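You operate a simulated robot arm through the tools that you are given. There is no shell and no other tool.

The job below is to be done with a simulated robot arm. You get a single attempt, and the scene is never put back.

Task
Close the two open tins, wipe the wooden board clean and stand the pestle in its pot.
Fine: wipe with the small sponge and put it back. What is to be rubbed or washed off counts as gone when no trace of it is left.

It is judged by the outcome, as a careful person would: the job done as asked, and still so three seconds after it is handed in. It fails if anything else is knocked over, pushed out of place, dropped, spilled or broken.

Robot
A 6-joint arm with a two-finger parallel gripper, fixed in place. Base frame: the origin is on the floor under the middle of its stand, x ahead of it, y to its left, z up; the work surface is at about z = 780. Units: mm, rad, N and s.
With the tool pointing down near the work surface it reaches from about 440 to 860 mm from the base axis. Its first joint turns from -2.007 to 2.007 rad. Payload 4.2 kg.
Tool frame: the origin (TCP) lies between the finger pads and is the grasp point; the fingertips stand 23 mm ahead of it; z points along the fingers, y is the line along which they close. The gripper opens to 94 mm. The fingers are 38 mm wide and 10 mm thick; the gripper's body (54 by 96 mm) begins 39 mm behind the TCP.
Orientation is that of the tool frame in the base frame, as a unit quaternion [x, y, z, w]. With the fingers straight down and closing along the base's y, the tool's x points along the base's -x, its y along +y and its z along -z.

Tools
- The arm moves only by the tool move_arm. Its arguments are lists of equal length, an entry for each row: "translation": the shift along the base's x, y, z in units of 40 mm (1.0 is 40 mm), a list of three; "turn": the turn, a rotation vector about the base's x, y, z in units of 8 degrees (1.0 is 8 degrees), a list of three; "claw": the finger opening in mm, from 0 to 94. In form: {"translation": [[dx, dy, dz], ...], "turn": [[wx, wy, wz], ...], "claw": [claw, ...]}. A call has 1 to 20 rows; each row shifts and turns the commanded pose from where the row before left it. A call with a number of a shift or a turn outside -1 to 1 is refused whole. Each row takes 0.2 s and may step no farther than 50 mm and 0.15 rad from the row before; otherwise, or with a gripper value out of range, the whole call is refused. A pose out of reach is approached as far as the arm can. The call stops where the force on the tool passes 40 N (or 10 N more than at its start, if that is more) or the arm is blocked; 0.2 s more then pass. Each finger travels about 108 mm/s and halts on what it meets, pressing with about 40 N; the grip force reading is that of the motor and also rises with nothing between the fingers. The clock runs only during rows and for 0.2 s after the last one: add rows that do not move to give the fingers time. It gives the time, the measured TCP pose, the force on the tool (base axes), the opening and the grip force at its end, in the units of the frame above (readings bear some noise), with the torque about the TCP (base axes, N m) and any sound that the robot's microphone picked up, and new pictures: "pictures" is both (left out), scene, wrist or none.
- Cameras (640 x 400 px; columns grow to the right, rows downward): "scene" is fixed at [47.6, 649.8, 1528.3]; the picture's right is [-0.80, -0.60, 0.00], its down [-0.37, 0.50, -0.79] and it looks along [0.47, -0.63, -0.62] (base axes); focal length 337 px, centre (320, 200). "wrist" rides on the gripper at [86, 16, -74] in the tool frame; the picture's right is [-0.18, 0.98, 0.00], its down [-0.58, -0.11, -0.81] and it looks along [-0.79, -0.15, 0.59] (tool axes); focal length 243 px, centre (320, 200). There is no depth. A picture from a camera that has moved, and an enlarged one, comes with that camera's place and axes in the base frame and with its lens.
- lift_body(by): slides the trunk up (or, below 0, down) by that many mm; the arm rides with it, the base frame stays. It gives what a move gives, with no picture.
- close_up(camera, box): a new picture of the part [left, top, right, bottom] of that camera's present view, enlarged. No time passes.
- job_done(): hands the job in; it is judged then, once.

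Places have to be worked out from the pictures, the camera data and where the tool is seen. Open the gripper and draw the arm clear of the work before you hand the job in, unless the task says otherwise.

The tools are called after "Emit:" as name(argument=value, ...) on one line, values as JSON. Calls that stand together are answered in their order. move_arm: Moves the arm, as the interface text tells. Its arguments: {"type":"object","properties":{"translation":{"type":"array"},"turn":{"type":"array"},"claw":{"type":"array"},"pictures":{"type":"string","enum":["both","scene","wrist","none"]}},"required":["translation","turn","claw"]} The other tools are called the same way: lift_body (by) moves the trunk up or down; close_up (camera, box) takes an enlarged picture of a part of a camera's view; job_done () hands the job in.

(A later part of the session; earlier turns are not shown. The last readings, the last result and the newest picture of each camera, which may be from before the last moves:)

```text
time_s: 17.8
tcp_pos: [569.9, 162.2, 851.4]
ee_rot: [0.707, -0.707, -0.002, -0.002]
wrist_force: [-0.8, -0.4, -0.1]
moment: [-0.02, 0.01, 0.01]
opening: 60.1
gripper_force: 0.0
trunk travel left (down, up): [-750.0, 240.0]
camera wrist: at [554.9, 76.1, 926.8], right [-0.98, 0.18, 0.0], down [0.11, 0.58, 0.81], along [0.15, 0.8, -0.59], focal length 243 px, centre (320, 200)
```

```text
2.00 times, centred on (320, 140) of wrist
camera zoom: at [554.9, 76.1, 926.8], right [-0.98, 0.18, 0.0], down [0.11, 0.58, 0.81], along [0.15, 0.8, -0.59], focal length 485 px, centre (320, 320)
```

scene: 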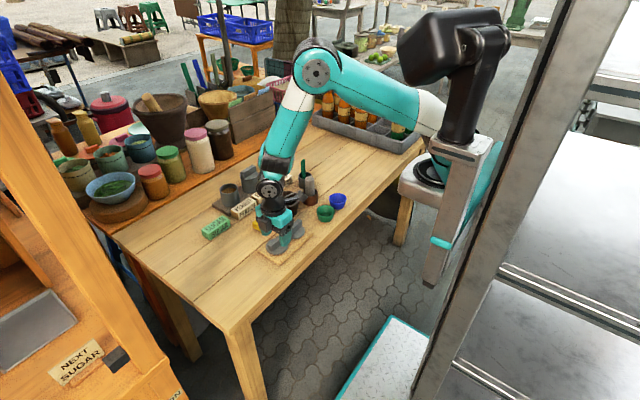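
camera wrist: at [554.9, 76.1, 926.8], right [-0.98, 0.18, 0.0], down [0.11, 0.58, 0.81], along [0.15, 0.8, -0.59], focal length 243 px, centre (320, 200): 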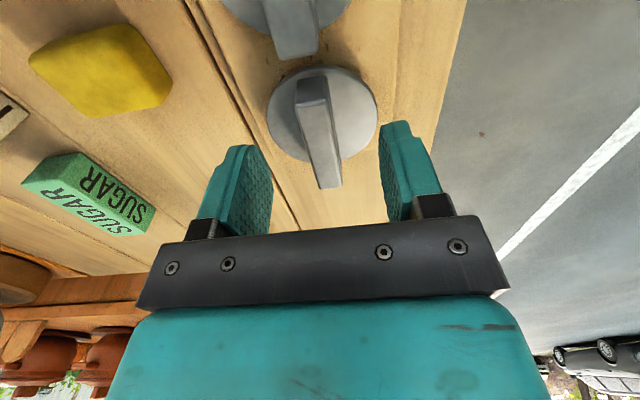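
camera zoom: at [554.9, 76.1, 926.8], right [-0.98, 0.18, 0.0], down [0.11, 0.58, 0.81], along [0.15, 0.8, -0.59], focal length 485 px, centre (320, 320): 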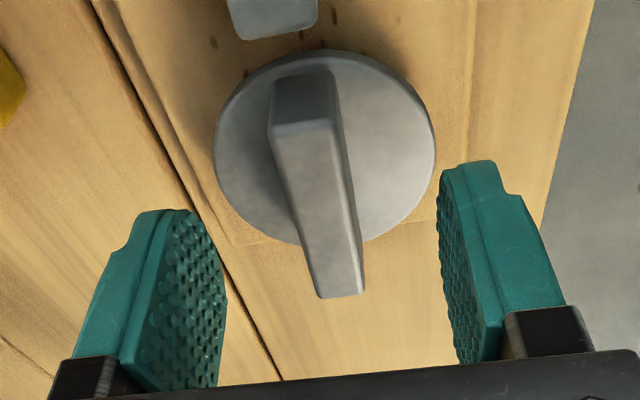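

The handle is centred between the fingers (x≈570, y 134–196). I descend in small steps so the tips end just above the disc.

Emit:
move_arm(translation=[[0, 0.03, -0.15], [0, 0, -0.15], [0, 0, -0.12], [0, 0, 0]], turn=[[0, 0, 0], [0, 0, 0], [0, 0, 0], [0, 0, 0]], claw=[60, 60, 60, 60])

Emit:
close_up(camera="scene", box=[240, 190, 340, 260])

Emit:
close_up(camera="wrist", box=[180, 40, 460, 240])

```text
time_s: 18.8
tcp_pos: [571.4, 164.2, 834.1]
ee_rot: [-0.707, 0.707, 0.002, 0.002]
wrist_force: [-0.7, 0.2, 0.2]
moment: [-0.01, -0.05, -0.01]
opening: 60.1
gripper_force: 0.0
trunk travel left (down, up): [-750.0, 240.0]
camera wrist: at [555.1, 78.4, 909.7], right [-0.98, 0.18, 0.0], down [0.11, 0.58, 0.81], along [0.15, 0.8, -0.59], focal length 243 px, centre (320, 200)
```

scene: 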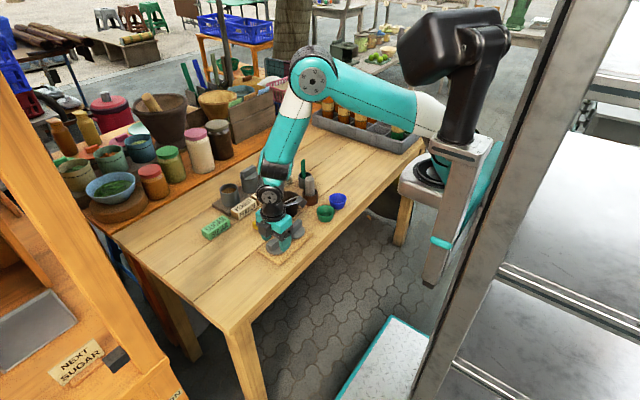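
wrist: 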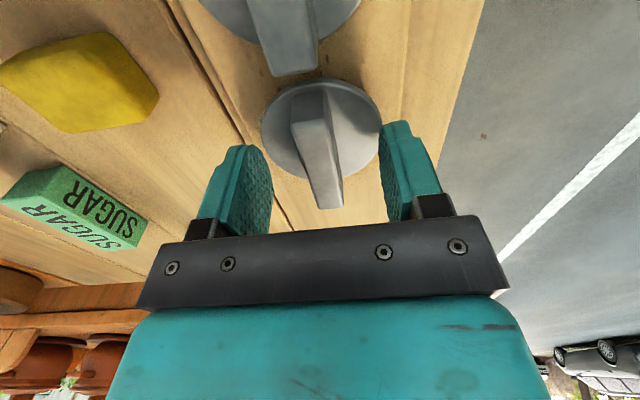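

```text
5.71 times, centred on (290, 225) of scene
camera zoom: at [47.6, 649.8, 1528.3], right [-0.8, -0.6, 0.0], down [-0.37, 0.5, -0.79], along [0.47, -0.63, -0.62], focal length 1926 px, centre (491, 57)
```

zoom: 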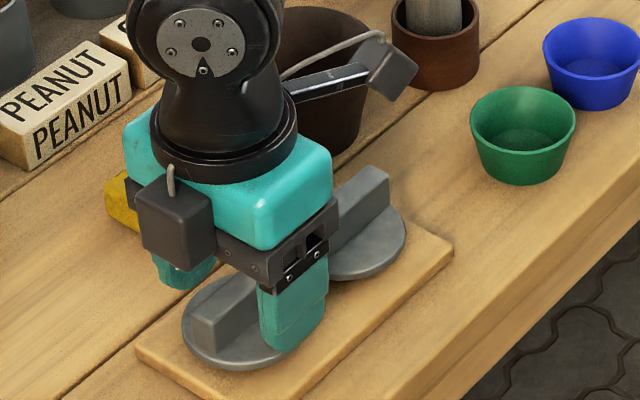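

```text
2.00 times, centred on (320, 140) of wrist
camera zoom: at [555.1, 78.4, 909.7], right [-0.98, 0.18, 0.0], down [0.11, 0.58, 0.81], along [0.15, 0.8, -0.59], focal length 485 px, centre (320, 320)
```

zoom: 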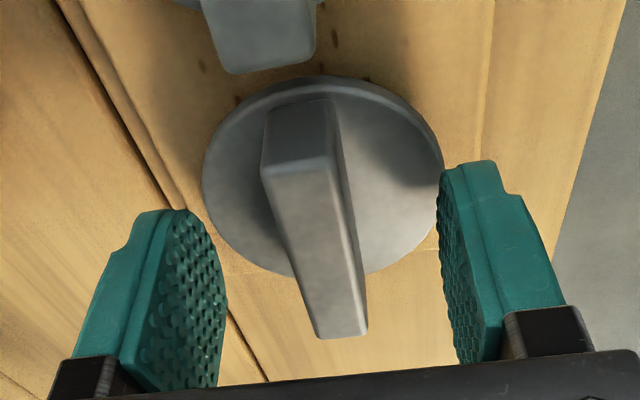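

Tips are ~3 mm above the disc, overlapping the handle ~18 mm. I close on the handle.

Emit:
move_arm(translation=[[-0.02, 0, 0], [0, 0, 0], [0, 0, 0], [0, 0, 0], [0, 0, 0]], turn=[[0, 0, 0], [0, 0, 0], [0, 0, 0], [0, 0, 0], [0, 0, 0]], claw=[50, 30, 15, 6, 5], pictures="wrist")

```text
time_s: 20.0
tcp_pos: [569.9, 165.7, 835.0]
ee_rot: [-0.706, 0.708, 0.002, 0.002]
wrist_force: [0.3, -0.2, 0.7]
moment: [-0.02, 0.03, 0.01]
opening: 15.1
gripper_force: 40.0
trunk travel left (down, up): [-750.0, 240.0]
camera wrist: at [554.1, 78.7, 910.1], right [-0.98, 0.18, 0.0], down [0.11, 0.58, 0.81], along [0.15, 0.8, -0.59], focal length 243 px, centre (320, 200)
```

wrist: 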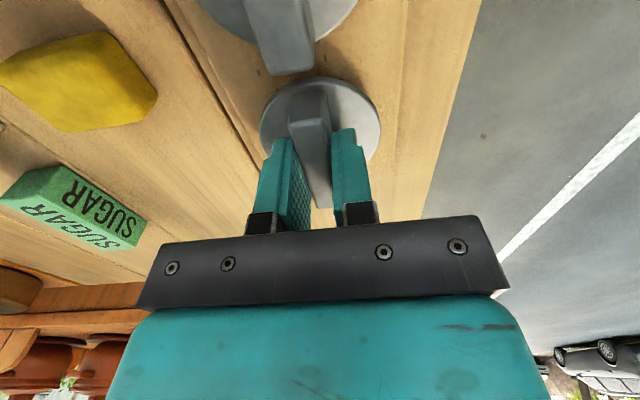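

Handle gripped (15 mm, 40 N). I lift it, then look at the lid's underside shape and the board.

Emit:
move_arm(translation=[[0, 0, 0.3], [0, 0, 0.6], [0, 0, 0.8], [0, 0, 0.8], [0, 0, 0]], turn=[[0, 0, 0], [0, 0, 0], [0, 0, 0], [0, 0, 0], [0, 0, 0]], claw=[5, 5, 5, 5, 5])

Emit:
close_up(camera="scene", box=[240, 180, 340, 260])

Emit:
close_up(camera="wrist", box=[180, 0, 460, 200])

```text
time_s: 21.2
tcp_pos: [572.2, 164.3, 935.6]
ee_rot: [-0.707, 0.707, 0.001, 0.001]
wrist_force: [0.0, 0.3, -1.0]
moment: [0.01, -0.01, 0.01]
opening: 15.0
gripper_force: 40.1
trunk travel left (down, up): [-750.0, 240.0]
camera wrist: at [556.1, 77.7, 1010.0], right [-0.98, 0.18, 0.0], down [0.11, 0.58, 0.81], along [0.15, 0.8, -0.59], focal length 243 px, centre (320, 200)
```

scene: 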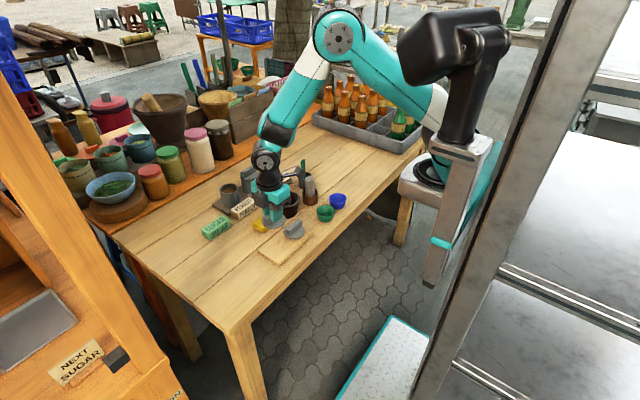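
wrist: 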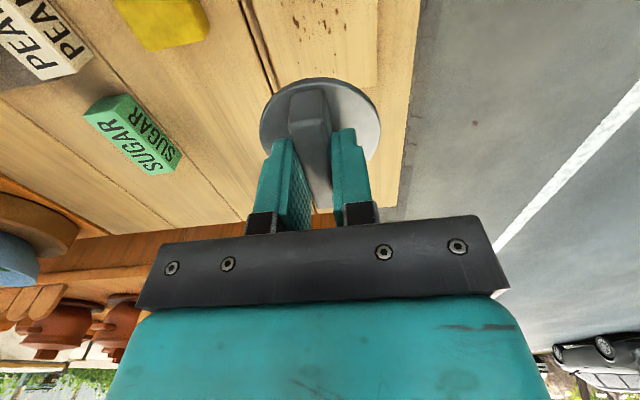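

```text
5.00 times, centred on (290, 220) of scene
camera zoom: at [47.6, 649.8, 1528.3], right [-0.8, -0.6, 0.0], down [-0.37, 0.5, -0.79], along [0.47, -0.63, -0.62], focal length 1685 px, centre (470, 100)
```

zoom: 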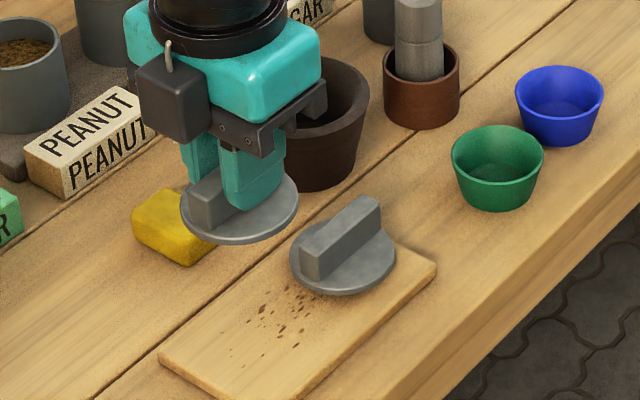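

```text
2.00 times, centred on (320, 100) of wrist
camera zoom: at [556.1, 77.7, 1010.0], right [-0.98, 0.18, 0.0], down [0.11, 0.58, 0.81], along [0.15, 0.8, -0.59], focal length 485 px, centre (320, 400)
```

zoom: 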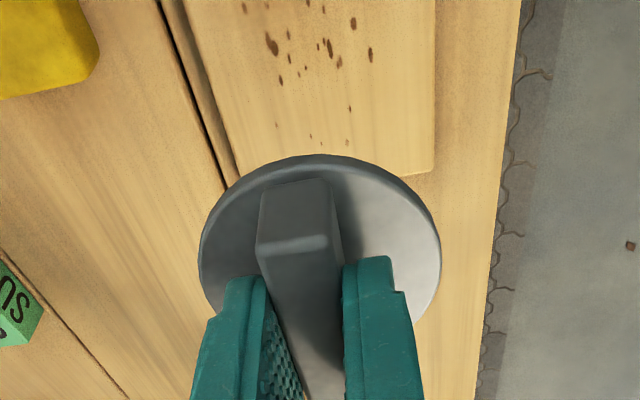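

Lid B is up, revealing specks on the board. I enlarge to see whether the lids have a plug beneath (lid A still on the board) and study the closed chilli tin.

Emit:
close_up(camera="scene", box=[290, 215, 330, 245])

Emit:
close_up(camera="scene", box=[205, 155, 265, 215])

Emit:
close_up(camera="scene", box=[265, 200, 305, 235])

```text
13.33 times, centred on (310, 230) of scene
camera zoom: at [47.6, 649.8, 1528.3], right [-0.8, -0.6, 0.0], down [-0.37, 0.5, -0.79], along [0.47, -0.63, -0.62], focal length 4493 px, centre (453, -200)
```

zoom: 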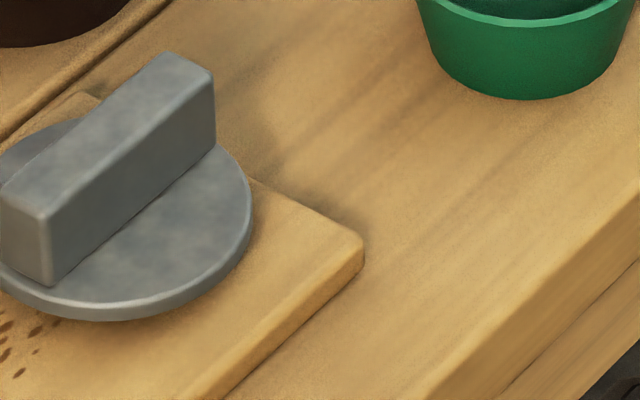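

```text
6.67 times, centred on (235, 185) of scene
camera zoom: at [47.6, 649.8, 1528.3], right [-0.8, -0.6, 0.0], down [-0.37, 0.5, -0.79], along [0.47, -0.63, -0.62], focal length 2246 px, centre (887, 300)
```

zoom: 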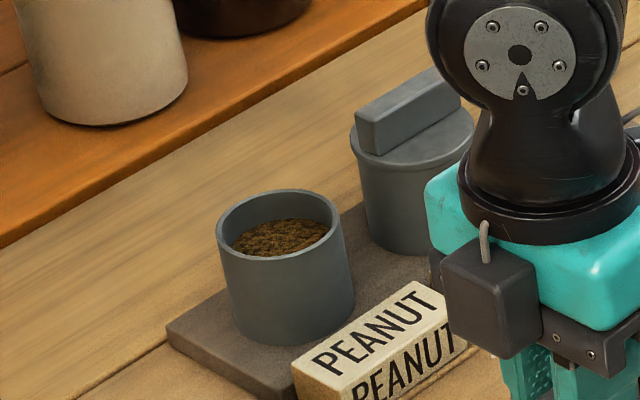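

```text
11.43 times, centred on (285, 218) of scene
camera zoom: at [47.6, 649.8, 1528.3], right [-0.8, -0.6, 0.0], down [-0.37, 0.5, -0.79], along [0.47, -0.63, -0.62], focal length 3851 px, centre (720, 0)
```

zoom: 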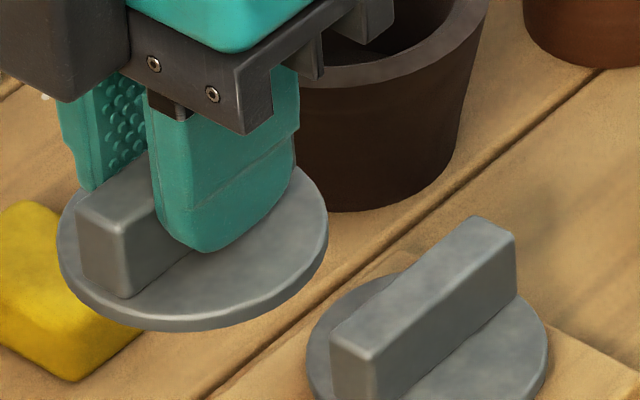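

The lid is likely a disc with a shallow plug. I carry it high (z≈1000) to above the peanut tin, where the wrist camera can see the whole rim ahead of the lid.

Emit:
move_arm(translation=[[0, 0, 0.8], [0, 0, 0.8], [0.96, -0.243, 0], [0.96, -0.243, 0], [0.96, -0.243, 0], [0.96, -0.243, 0], [0.96, -0.243, 0], [0.96, -0.243, 0], [0.96, -0.243, 0], [0, 0, 0], [0, 0, 0]], turn=[[0, 0, 0], [0, 0, 0], [0, 0, 0], [0, 0, 0], [0, 0, 0], [0, 0, 0], [0, 0, 0], [0, 0, 0], [0, 0, 0], [0, 0, 0], [0, 0, 0]], claw=[5, 5, 5, 5, 5, 5, 5, 5, 5, 5, 5])

Emit:
close_up(camera="scene", box=[190, 120, 290, 220])

Emit:
close_up(camera="wrist", box=[240, 0, 400, 100])

```text
time_s: 23.6
tcp_pos: [839.1, 95.2, 998.4]
ee_rot: [-0.707, 0.707, 0.002, 0.002]
wrist_force: [-0.4, -1.2, 0.1]
moment: [0.0, -0.04, 0.03]
opening: 14.9
gripper_force: 40.0
trunk travel left (down, up): [-750.0, 240.0]
camera wrist: at [822.9, 9.4, 1073.7], right [-0.98, 0.18, 0.0], down [0.11, 0.58, 0.81], along [0.15, 0.8, -0.59], focal length 243 px, centre (320, 200)
```

scene: 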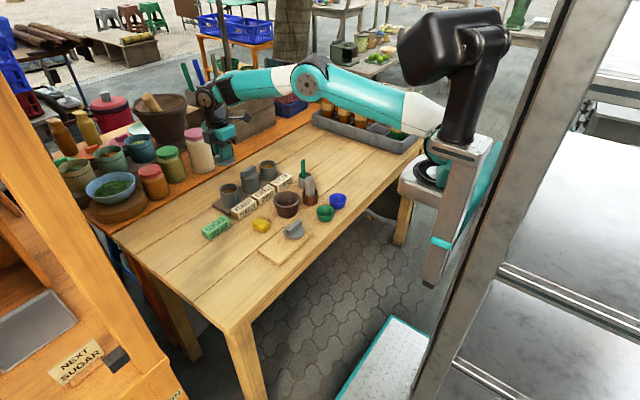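
wrist: 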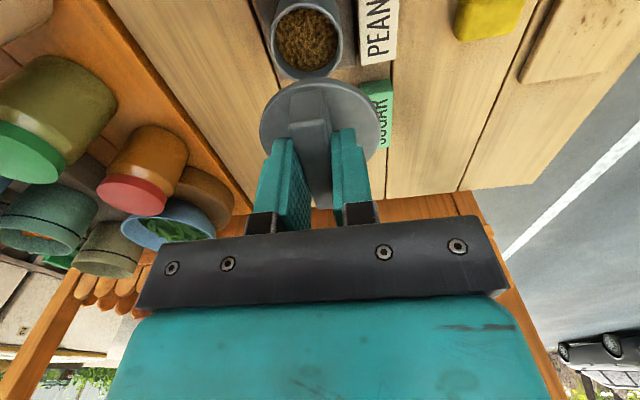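

```text
4.00 times, centred on (240, 170) of scene
camera zoom: at [47.6, 649.8, 1528.3], right [-0.8, -0.6, 0.0], down [-0.37, 0.5, -0.79], along [0.47, -0.63, -0.62], focal length 1348 px, centre (640, 320)
```

zoom: 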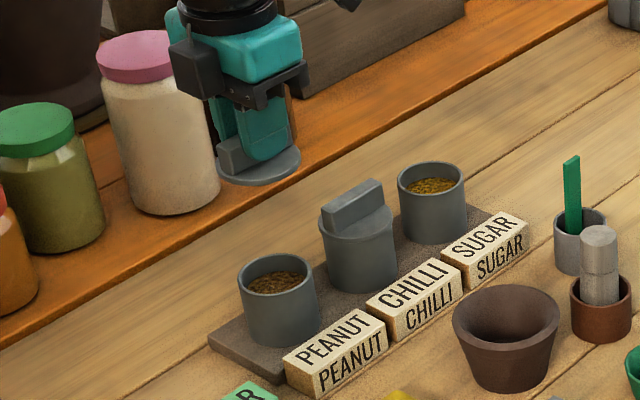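

```text
4.00 times, centred on (320, 50) of wrist
camera zoom: at [822.9, 9.4, 1073.7], right [-0.98, 0.18, 0.0], down [0.11, 0.58, 0.81], along [0.15, 0.8, -0.59], focal length 970 px, centre (320, 800)
```

zoom: 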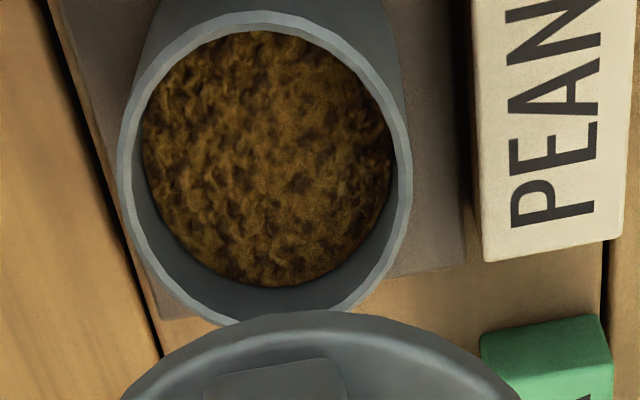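

The wrist view shows the tin rim about 11 mm towards +x of the tool axis: tin centre ≈ (850,93,849). I shift there and lower until the lid is ~30 mm above the rim, then re-check.

Emit:
move_arm(translation=[[0.26, -0.055, 0], [0, 0, -0.6], [0, 0, -0.6], [0, 0, -0.6], [0, 0, 0], [0, 0, 0]], turn=[[0, 0, 0], [0, 0, 0], [0, 0, 0], [0, 0, 0], [0, 0, 0], [0, 0, 0]], claw=[5, 5, 5, 5, 5, 5])

Emit:
close_up(camera="scene", box=[190, 140, 270, 220])

Emit:
close_up(camera="wrist", box=[240, 30, 400, 130])

```text
time_s: 25.0
tcp_pos: [848.4, 95.8, 927.3]
ee_rot: [0.707, -0.707, -0.002, -0.002]
wrist_force: [-0.1, 1.3, 0.1]
moment: [0.01, -0.03, 0.02]
opening: 15.1
gripper_force: 40.0
trunk travel left (down, up): [-750.0, 240.0]
camera wrist: at [833.1, 8.0, 1000.6], right [-0.98, 0.18, 0.0], down [0.11, 0.58, 0.81], along [0.15, 0.8, -0.59], focal length 243 px, centre (320, 200)
```

scene: 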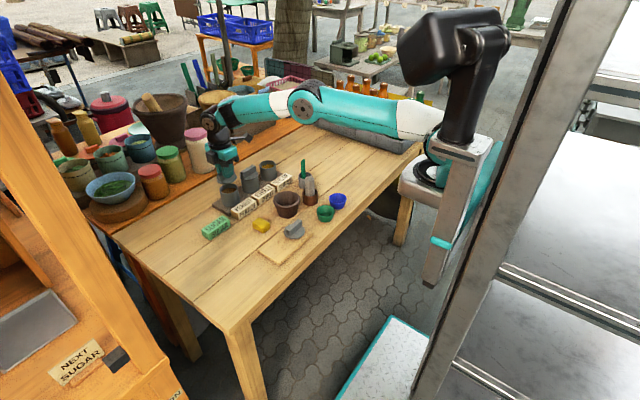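
wrist: 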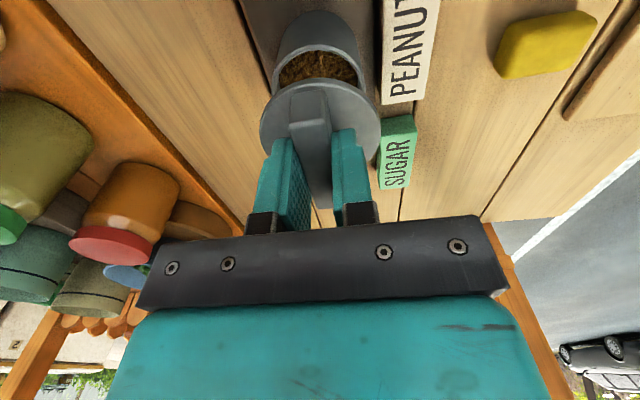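

```text
5.00 times, centred on (230, 180) of scene
camera zoom: at [47.6, 649.8, 1528.3], right [-0.8, -0.6, 0.0], down [-0.37, 0.5, -0.79], along [0.47, -0.63, -0.62], focal length 1685 px, centre (770, 300)
```

zoom: 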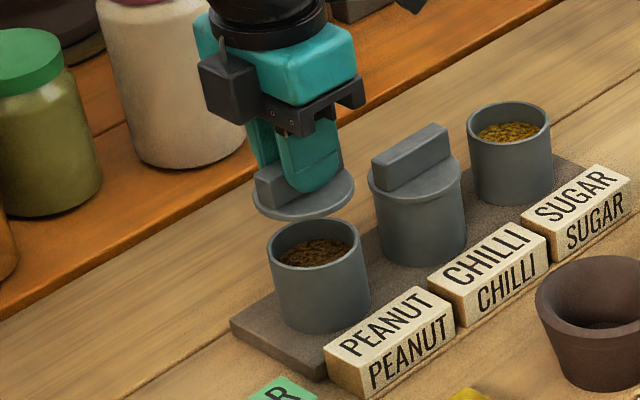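

```text
4.00 times, centred on (320, 80) of wrist
camera zoom: at [833.1, 8.0, 1000.6], right [-0.98, 0.18, 0.0], down [0.11, 0.58, 0.81], along [0.15, 0.8, -0.59], focal length 970 px, centre (320, 680)
```

zoom: 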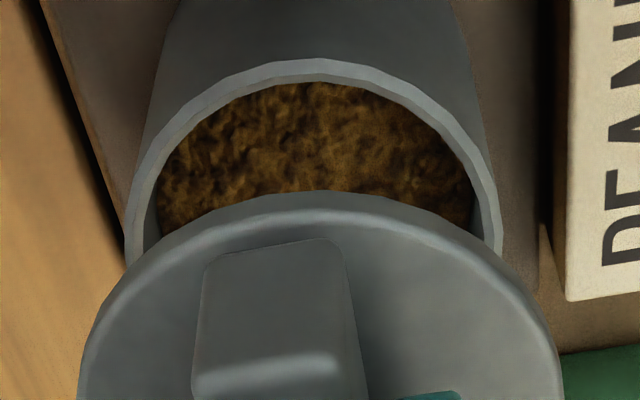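

Both views agree the lid is within ~1 mm of the tin's axis. I apply a small x correction and lower to just above the rim for a last check.

Emit:
move_arm(translation=[[0.02, -0.005, -0.3], [0, 0, -0.25], [0, 0, 0], [0, 0, 0]], turn=[[0, 0, 0], [0, 0, 0], [0, 0, 0], [0, 0, 0]], claw=[5, 5, 5, 5])

Emit:
close_up(camera="scene", box=[205, 155, 255, 210])

Emit:
close_up(camera="wrist", box=[240, 30, 400, 130])

```text
time_s: 26.0
tcp_pos: [849.2, 94.5, 905.4]
ee_rot: [-0.707, 0.707, 0.002, 0.002]
wrist_force: [-0.1, 0.1, 0.0]
moment: [0.02, -0.03, 0.0]
opening: 14.9
gripper_force: 40.1
trunk travel left (down, up): [-750.0, 240.0]
camera wrist: at [834.4, 8.2, 979.8], right [-0.98, 0.18, 0.0], down [0.11, 0.58, 0.81], along [0.15, 0.8, -0.59], focal length 243 px, centre (320, 200)
```

scene: 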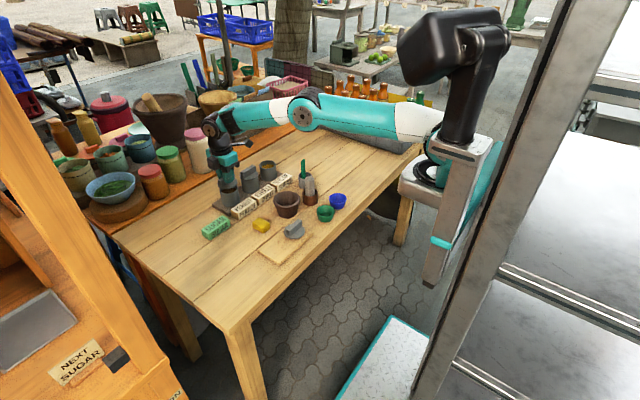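
wrist: 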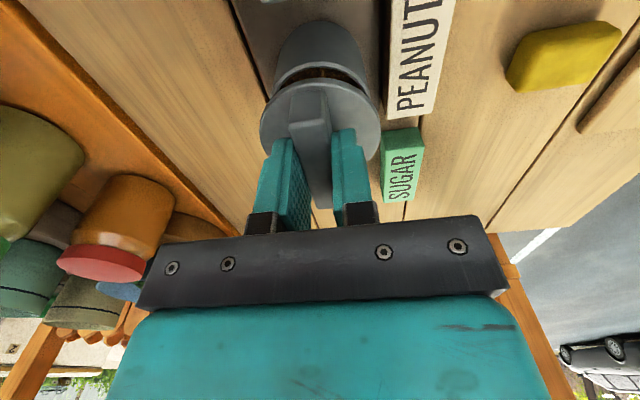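

```text
7.27 times, centred on (230, 182) of scene
camera zoom: at [47.6, 649.8, 1528.3], right [-0.8, -0.6, 0.0], down [-0.37, 0.5, -0.79], along [0.47, -0.63, -0.62], focal length 2451 px, centre (974, 327)
```

zoom: 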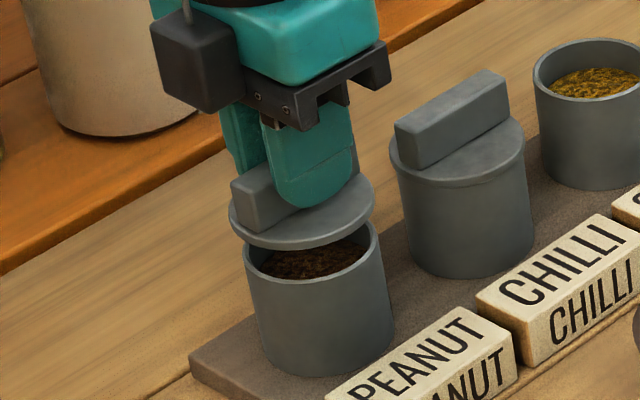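

```text
4.00 times, centred on (320, 80) of wrist
camera zoom: at [834.4, 8.2, 979.8], right [-0.98, 0.18, 0.0], down [0.11, 0.58, 0.81], along [0.15, 0.8, -0.59], focal length 970 px, centre (320, 680)
```

zoom: 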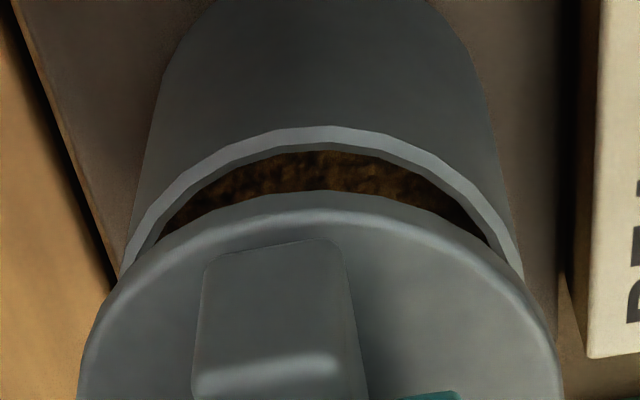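

Wrist view: tin rim centre column ≈321 (aligned in x). I magnify the scene view to verify the alignment in the other direction.

Emit:
close_up(camera="scene", box=[217, 172, 243, 192])

Emit:
close_up(camera="wrist", box=[250, 40, 390, 200])

```text
16.00 times, centred on (230, 182) of scene
camera zoom: at [47.6, 649.8, 1528.3], right [-0.8, -0.6, 0.0], down [-0.37, 0.5, -0.79], along [0.47, -0.63, -0.62], focal length 5391 px, centre (1760, 488)
```

zoom: 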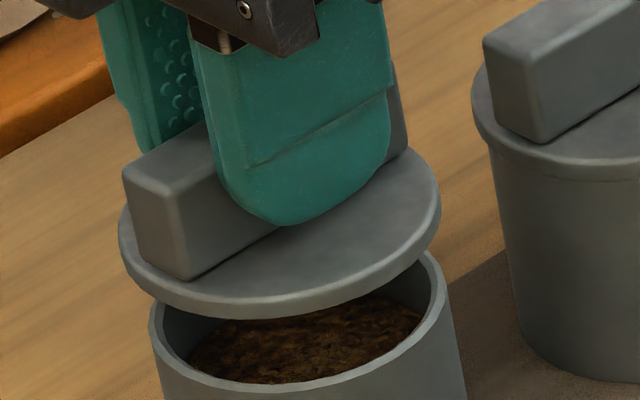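

```text
2.50 times, centred on (320, 120) of wrist
camera zoom: at [834.4, 8.2, 979.8], right [-0.98, 0.18, 0.0], down [0.11, 0.58, 0.81], along [0.15, 0.8, -0.59], focal length 606 px, centre (320, 400)
```

zoom: 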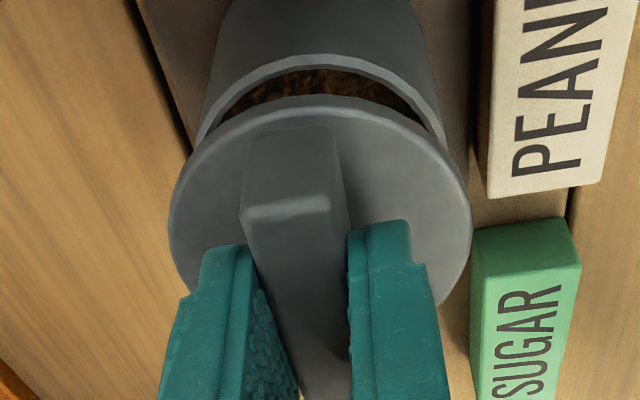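

Scene view also confirms alignment (the offset matches the vertical lean of the picture). I lower in small steps and watch the force.

Emit:
move_arm(translation=[[0, 0, -0.15], [0, 0, -0.15], [0, 0, 0]], turn=[[0, 0, 0], [0, 0, 0], [0, 0, 0]], claw=[5, 5, 5], pictures="none")

Emit:
move_arm(translation=[[0, 0, -0.05], [0, 0, 0]], turn=[[0, 0, 0], [0, 0, 0]], claw=[5, 5])

Emit:
close_up(camera="scene", box=[217, 172, 243, 192])

Emit:
close_up(camera="wrist", box=[250, 40, 390, 200])

```text
time_s: 26.8
tcp_pos: [849.3, 94.6, 892.3]
ee_rot: [0.707, -0.707, -0.002, -0.002]
wrist_force: [-0.5, -0.1, -0.6]
moment: [0.0, 0.01, -0.01]
opening: 15.0
gripper_force: 40.0
trunk travel left (down, up): [-750.0, 240.0]
```

```text
time_s: 27.4
tcp_pos: [850.0, 94.0, 890.9]
ee_rot: [0.707, -0.707, -0.002, -0.002]
wrist_force: [0.5, 0.1, -0.5]
moment: [0.02, -0.02, 0.03]
opening: 15.2
gripper_force: 39.7
trunk travel left (down, up): [-750.0, 240.0]
camera wrist: at [834.2, 8.7, 966.0], right [-0.98, 0.18, 0.0], down [0.11, 0.58, 0.81], along [0.15, 0.8, -0.59], focal length 243 px, centre (320, 200)
```

scene: 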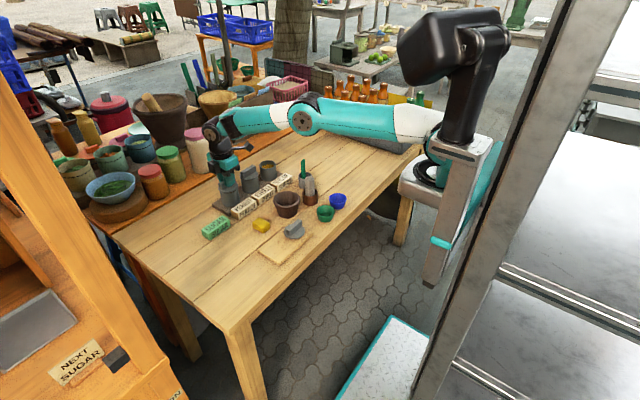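
wrist: 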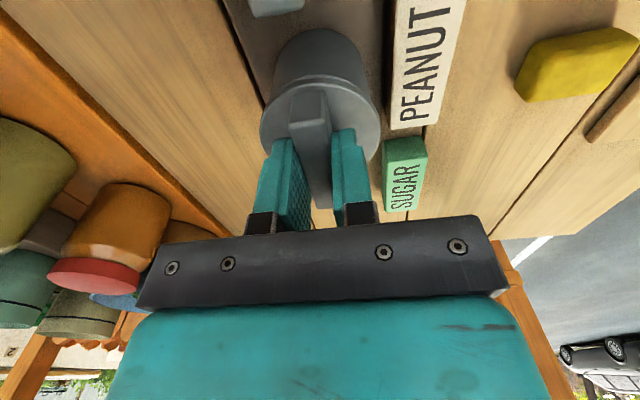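

```text
16.00 times, centred on (230, 182) of scene
camera zoom: at [47.6, 649.8, 1528.3], right [-0.8, -0.6, 0.0], down [-0.37, 0.5, -0.79], along [0.47, -0.63, -0.62], focal length 5391 px, centre (1760, 488)
```

zoom: 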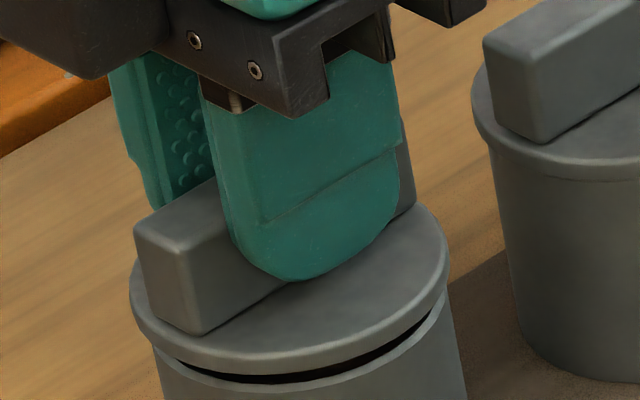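

```text
2.50 times, centred on (320, 120) of wrist
camera zoom: at [834.2, 8.7, 966.0], right [-0.98, 0.18, 0.0], down [0.11, 0.58, 0.81], along [0.15, 0.8, -0.59], focal length 606 px, centre (320, 400)
```

zoom: 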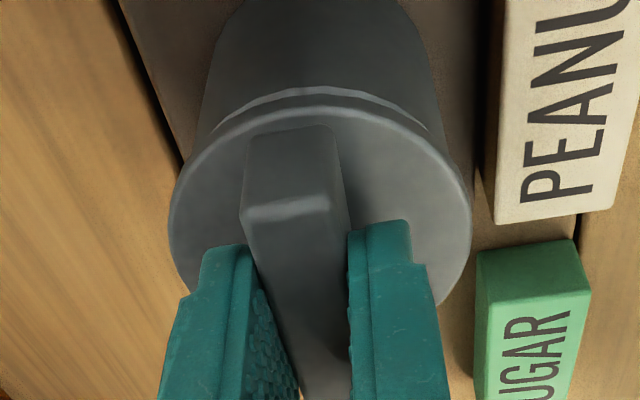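

Still no contact and the gap is small and even. I continue in 2 mm steps.

Emit:
move_arm(translation=[[0, 0, -0.05], [0, 0, 0]], turn=[[0, 0, 0], [0, 0, 0]], claw=[5, 5], pictures="none")

Emit:
move_arm(translation=[[0, 0, -0.05], [0, 0, 0]], turn=[[0, 0, 0], [0, 0, 0]], claw=[5, 5])

Emit:
close_up(camera="scene", box=[217, 172, 243, 192])

Emit:
close_up(camera="wrist", box=[250, 40, 390, 200])

```text
time_s: 28.0
tcp_pos: [850.0, 94.7, 889.2]
ee_rot: [0.707, -0.707, -0.002, -0.001]
wrist_force: [0.0, 0.7, 0.2]
moment: [0.0, 0.02, -0.01]
opening: 15.2
gripper_force: 40.2
trunk travel left (down, up): [-750.0, 240.0]
```

```text
time_s: 28.6
tcp_pos: [850.7, 93.8, 886.0]
ee_rot: [0.707, -0.707, -0.001, -0.002]
wrist_force: [0.1, 0.0, -0.3]
moment: [0.03, -0.02, 0.01]
opening: 14.9
gripper_force: 39.9
trunk travel left (down, up): [-750.0, 240.0]
camera wrist: at [834.5, 8.0, 962.1], right [-0.98, 0.18, 0.0], down [0.11, 0.58, 0.81], along [0.15, 0.8, -0.59], focal length 243 px, centre (320, 200)
```

scene: 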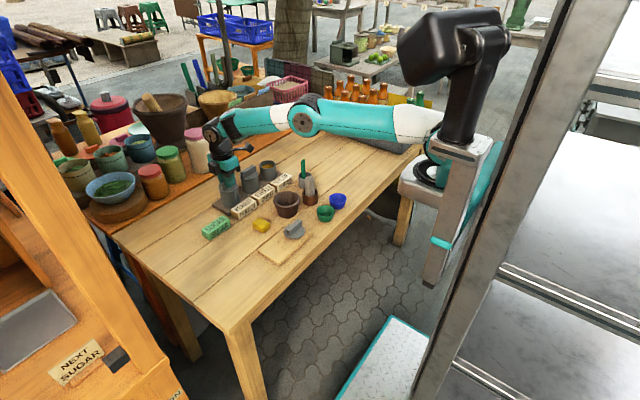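
wrist: 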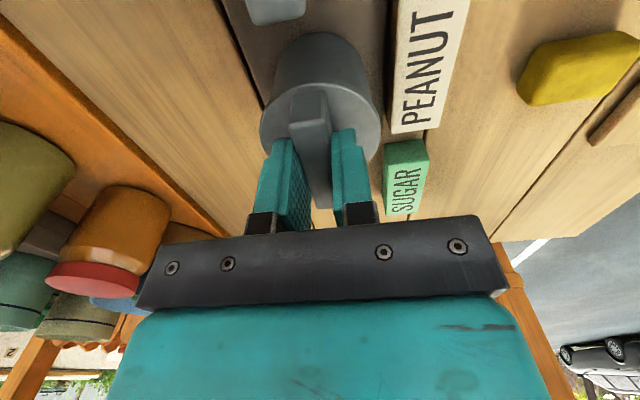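

```text
16.00 times, centred on (230, 182) of scene
camera zoom: at [47.6, 649.8, 1528.3], right [-0.8, -0.6, 0.0], down [-0.37, 0.5, -0.79], along [0.47, -0.63, -0.62], focal length 5391 px, centre (1760, 488)
```

zoom: 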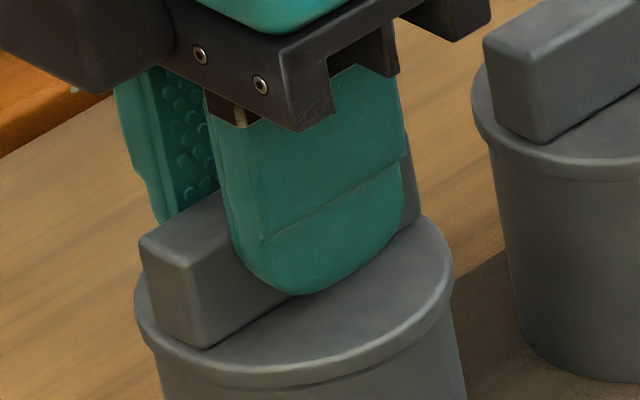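

```text
2.50 times, centred on (320, 120) of wrist
camera zoom: at [834.5, 8.0, 962.1], right [-0.98, 0.18, 0.0], down [0.11, 0.58, 0.81], along [0.15, 0.8, -0.59], focal length 606 px, centre (320, 400)
```

zoom: 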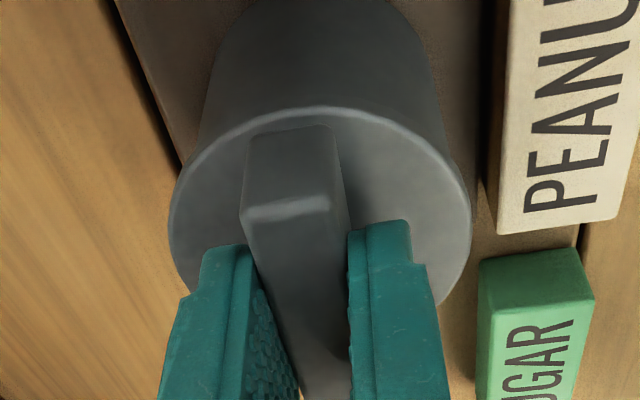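

Almost closed; a thin line of gap may remain and the force is still zero. I go on down in 1 mm steps until contact.

Emit:
move_arm(translation=[[0, 0, -0.03], [0, 0, 0]], turn=[[0, 0, 0], [0, 0, 0]], claw=[5, 5], pictures="none")

Emit:
move_arm(translation=[[0, 0, -0.03], [0, 0, 0]], turn=[[0, 0, 0], [0, 0, 0]], claw=[5, 5], pictures="none")

```text
time_s: 29.2
tcp_pos: [850.0, 94.2, 886.7]
ee_rot: [0.707, -0.707, -0.002, -0.002]
wrist_force: [-1.2, 1.9, 5.0]
moment: [-0.02, 0.0, 0.02]
opening: 15.0
gripper_force: 40.1
trunk travel left (down, up): [-750.0, 240.0]
```

```text
time_s: 29.8
tcp_pos: [850.3, 96.3, 886.8]
ee_rot: [0.707, -0.707, -0.001, -0.003]
wrist_force: [-0.9, 1.0, 13.4]
moment: [-0.03, -0.02, 0.02]
opening: 15.0
gripper_force: 40.3
trunk travel left (down, up): [-750.0, 240.0]
```

The lid is seated (13 N, no moment). I ease off, open the fingers and rise.

Emit:
move_arm(translation=[[0, 0, 0.02], [0, 0, 0], [0, 0, 0], [0, 0, 0.1], [0, 0, 0.5], [0, 0, 0.9], [0, 0, 0.9], [0, 0, 0]], turn=[[0, 0, 0], [0, 0, 0], [0, 0, 0], [0, 0, 0], [0, 0, 0], [0, 0, 0], [0, 0, 0], [0, 0, 0]], claw=[10, 25, 45, 50, 60, 60, 60, 60])

Emit:
close_up(camera="scene", box=[205, 155, 285, 215])

Emit:
close_up(camera="wrist", box=[240, 0, 400, 130])

```text
time_s: 31.6
tcp_pos: [849.3, 97.3, 982.3]
ee_rot: [0.707, -0.707, -0.002, -0.002]
wrist_force: [-0.2, 0.1, -0.5]
moment: [0.0, -0.02, 0.02]
opening: 59.9
gripper_force: 0.1
trunk travel left (down, up): [-750.0, 240.0]
camera wrist: at [833.4, 10.0, 1057.4], right [-0.98, 0.18, 0.0], down [0.11, 0.58, 0.81], along [0.15, 0.8, -0.59], focal length 243 px, centre (320, 200)
```

scene: 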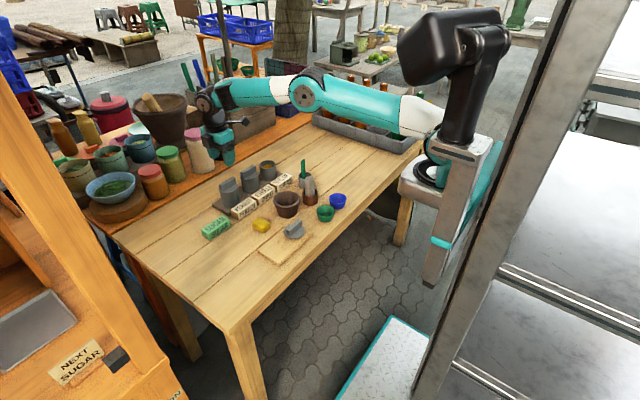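
wrist: 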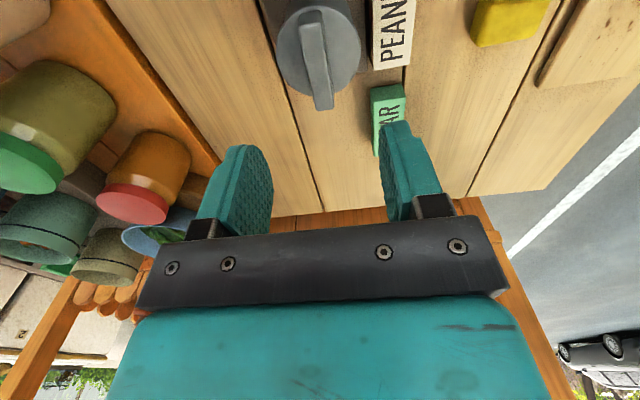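

```text
6.67 times, centred on (245, 185) of scene
camera zoom: at [47.6, 649.8, 1528.3], right [-0.8, -0.6, 0.0], down [-0.37, 0.5, -0.79], along [0.47, -0.63, -0.62], focal length 2246 px, centre (820, 300)
```

zoom: 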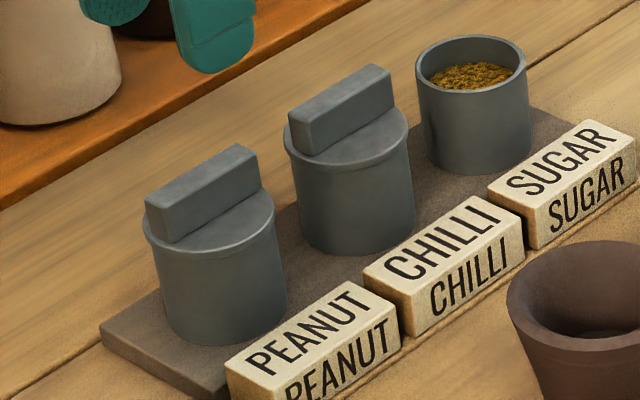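

```text
3.08 times, centred on (320, 65) of wrist
camera zoom: at [833.4, 10.0, 1057.4], right [-0.98, 0.18, 0.0], down [0.11, 0.58, 0.81], along [0.15, 0.8, -0.59], focal length 746 px, centre (320, 615)
```

zoom: 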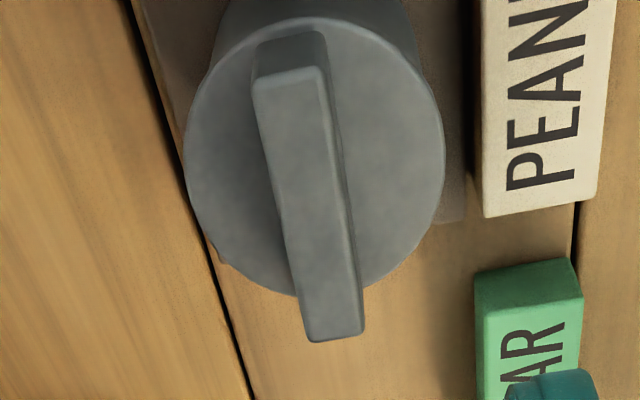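

The peanut tin is closed, lid flush like the chilli tin's. I travel back at height to above lid A on the board.

Emit:
move_arm(translation=[[-0.88, -0.04, 0], [-0.88, -0.04, 0], [-0.88, -0.04, 0], [-0.88, -0.04, 0], [-0.88, -0.04, 0], [-0.88, -0.04, 0], [-0.88, -0.04, 0], [-0.88, -0.04, 0], [0, 0, 0], [0, 0, 0]], turn=[[0, 0, 0], [0, 0, 0], [0, 0, 0], [0, 0, 0], [0, 0, 0], [0, 0, 0], [0, 0, 0], [0, 0, 0], [0, 0, 0], [0, 0, 0]], claw=[60, 60, 60, 60, 60, 60, 60, 60, 60, 60])

Emit:
close_up(camera="wrist", box=[240, 0, 400, 130])

```text
time_s: 33.8
tcp_pos: [569.5, 82.7, 981.7]
ee_rot: [0.707, -0.707, -0.001, -0.002]
wrist_force: [0.5, -0.8, 0.0]
moment: [0.02, 0.01, 0.03]
opening: 60.2
gripper_force: 0.1
trunk travel left (down, up): [-750.0, 240.0]
camera wrist: at [553.6, -4.3, 1056.3], right [-0.98, 0.18, 0.0], down [0.11, 0.58, 0.81], along [0.15, 0.8, -0.59], focal length 243 px, centre (320, 200)
```

scene: 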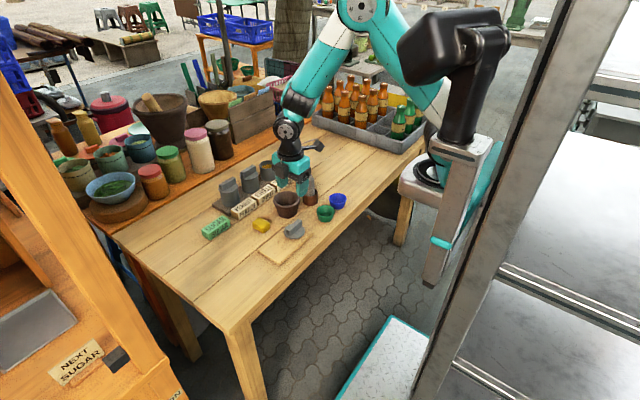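
wrist: 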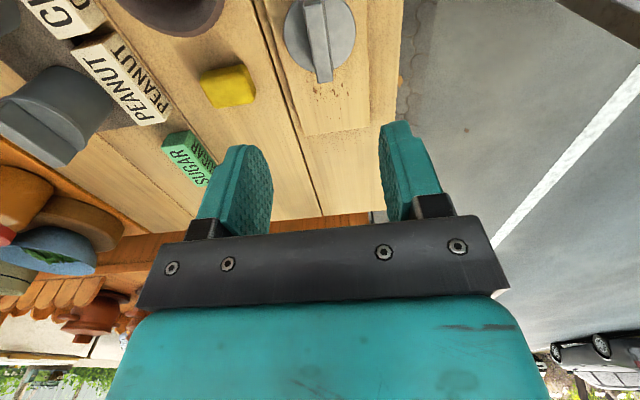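

```text
3.08 times, centred on (320, 65) of wrist
camera zoom: at [553.6, -4.3, 1056.3], right [-0.98, 0.18, 0.0], down [0.11, 0.58, 0.81], along [0.15, 0.8, -0.59], focal length 746 px, centre (320, 615)
```

zoom: 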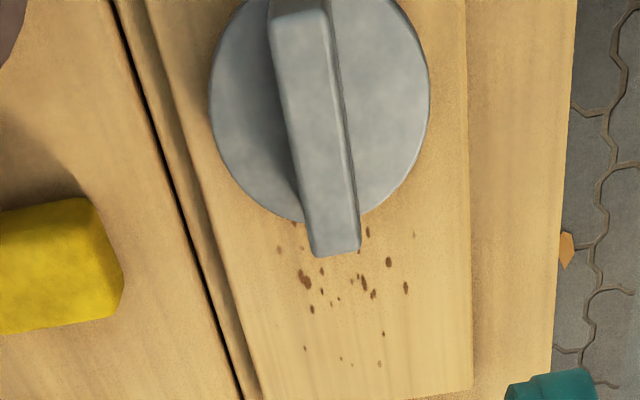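

Lid A is on the tool axis (x≈570, handle centre y≈84). I descend to the same grip height as before (TCP z≈835) in decreasing steps.

Emit:
move_arm(translation=[[0.01, 0.03, -0.9], [0, 0, -0.9], [0, 0, -0.9], [0, 0, -0.5], [0, 0, -0.25], [0, 0, -0.2], [0, 0, 0]], turn=[[0, 0, 0], [0, 0, 0], [0, 0, 0], [0, 0, 0], [0, 0, 0], [0, 0, 0], [0, 0, 0]], claw=[60, 60, 60, 60, 60, 60, 60])

Emit:
close_up(camera="wrist", box=[180, 40, 460, 240])

Emit:
close_up(camera="scene", box=[260, 190, 340, 250])

```text
time_s: 35.4
tcp_pos: [570.3, 84.2, 835.7]
ee_rot: [0.707, -0.707, -0.002, -0.002]
wrist_force: [0.2, -0.6, -0.1]
moment: [0.0, 0.01, -0.02]
opening: 59.6
gripper_force: 0.1
trunk travel left (down, up): [-750.0, 240.0]
camera wrist: at [554.3, -2.8, 910.7], right [-0.98, 0.18, 0.0], down [0.11, 0.58, 0.81], along [0.15, 0.8, -0.59], focal length 243 px, centre (320, 200)
```

scene: 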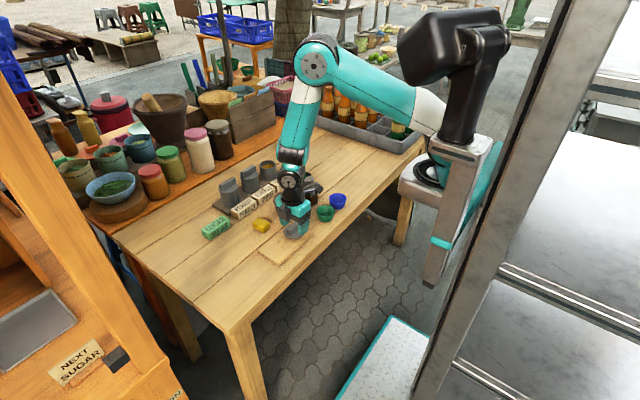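
wrist: 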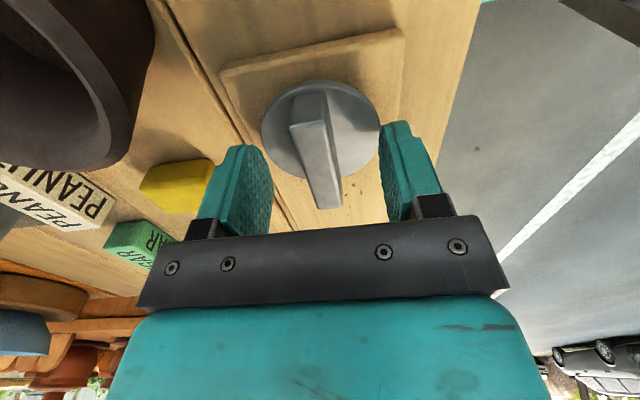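

```text
2.00 times, centred on (320, 140) of wrist
camera zoom: at [554.3, -2.8, 910.7], right [-0.98, 0.18, 0.0], down [0.11, 0.58, 0.81], along [0.15, 0.8, -0.59], focal length 485 px, centre (320, 320)
```

zoom: 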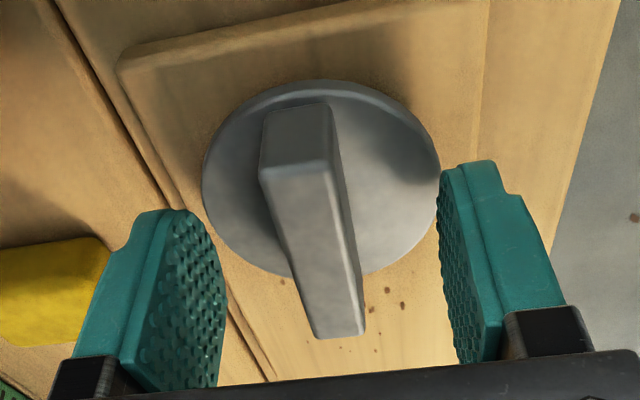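

```text
6.67 times, centred on (300, 220) of scene
camera zoom: at [47.6, 649.8, 1528.3], right [-0.8, -0.6, 0.0], down [-0.37, 0.5, -0.79], along [0.47, -0.63, -0.62], focal length 2246 px, centre (453, 67)
```

zoom: 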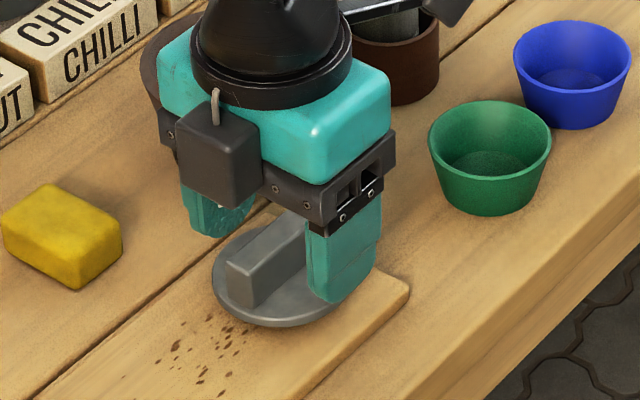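

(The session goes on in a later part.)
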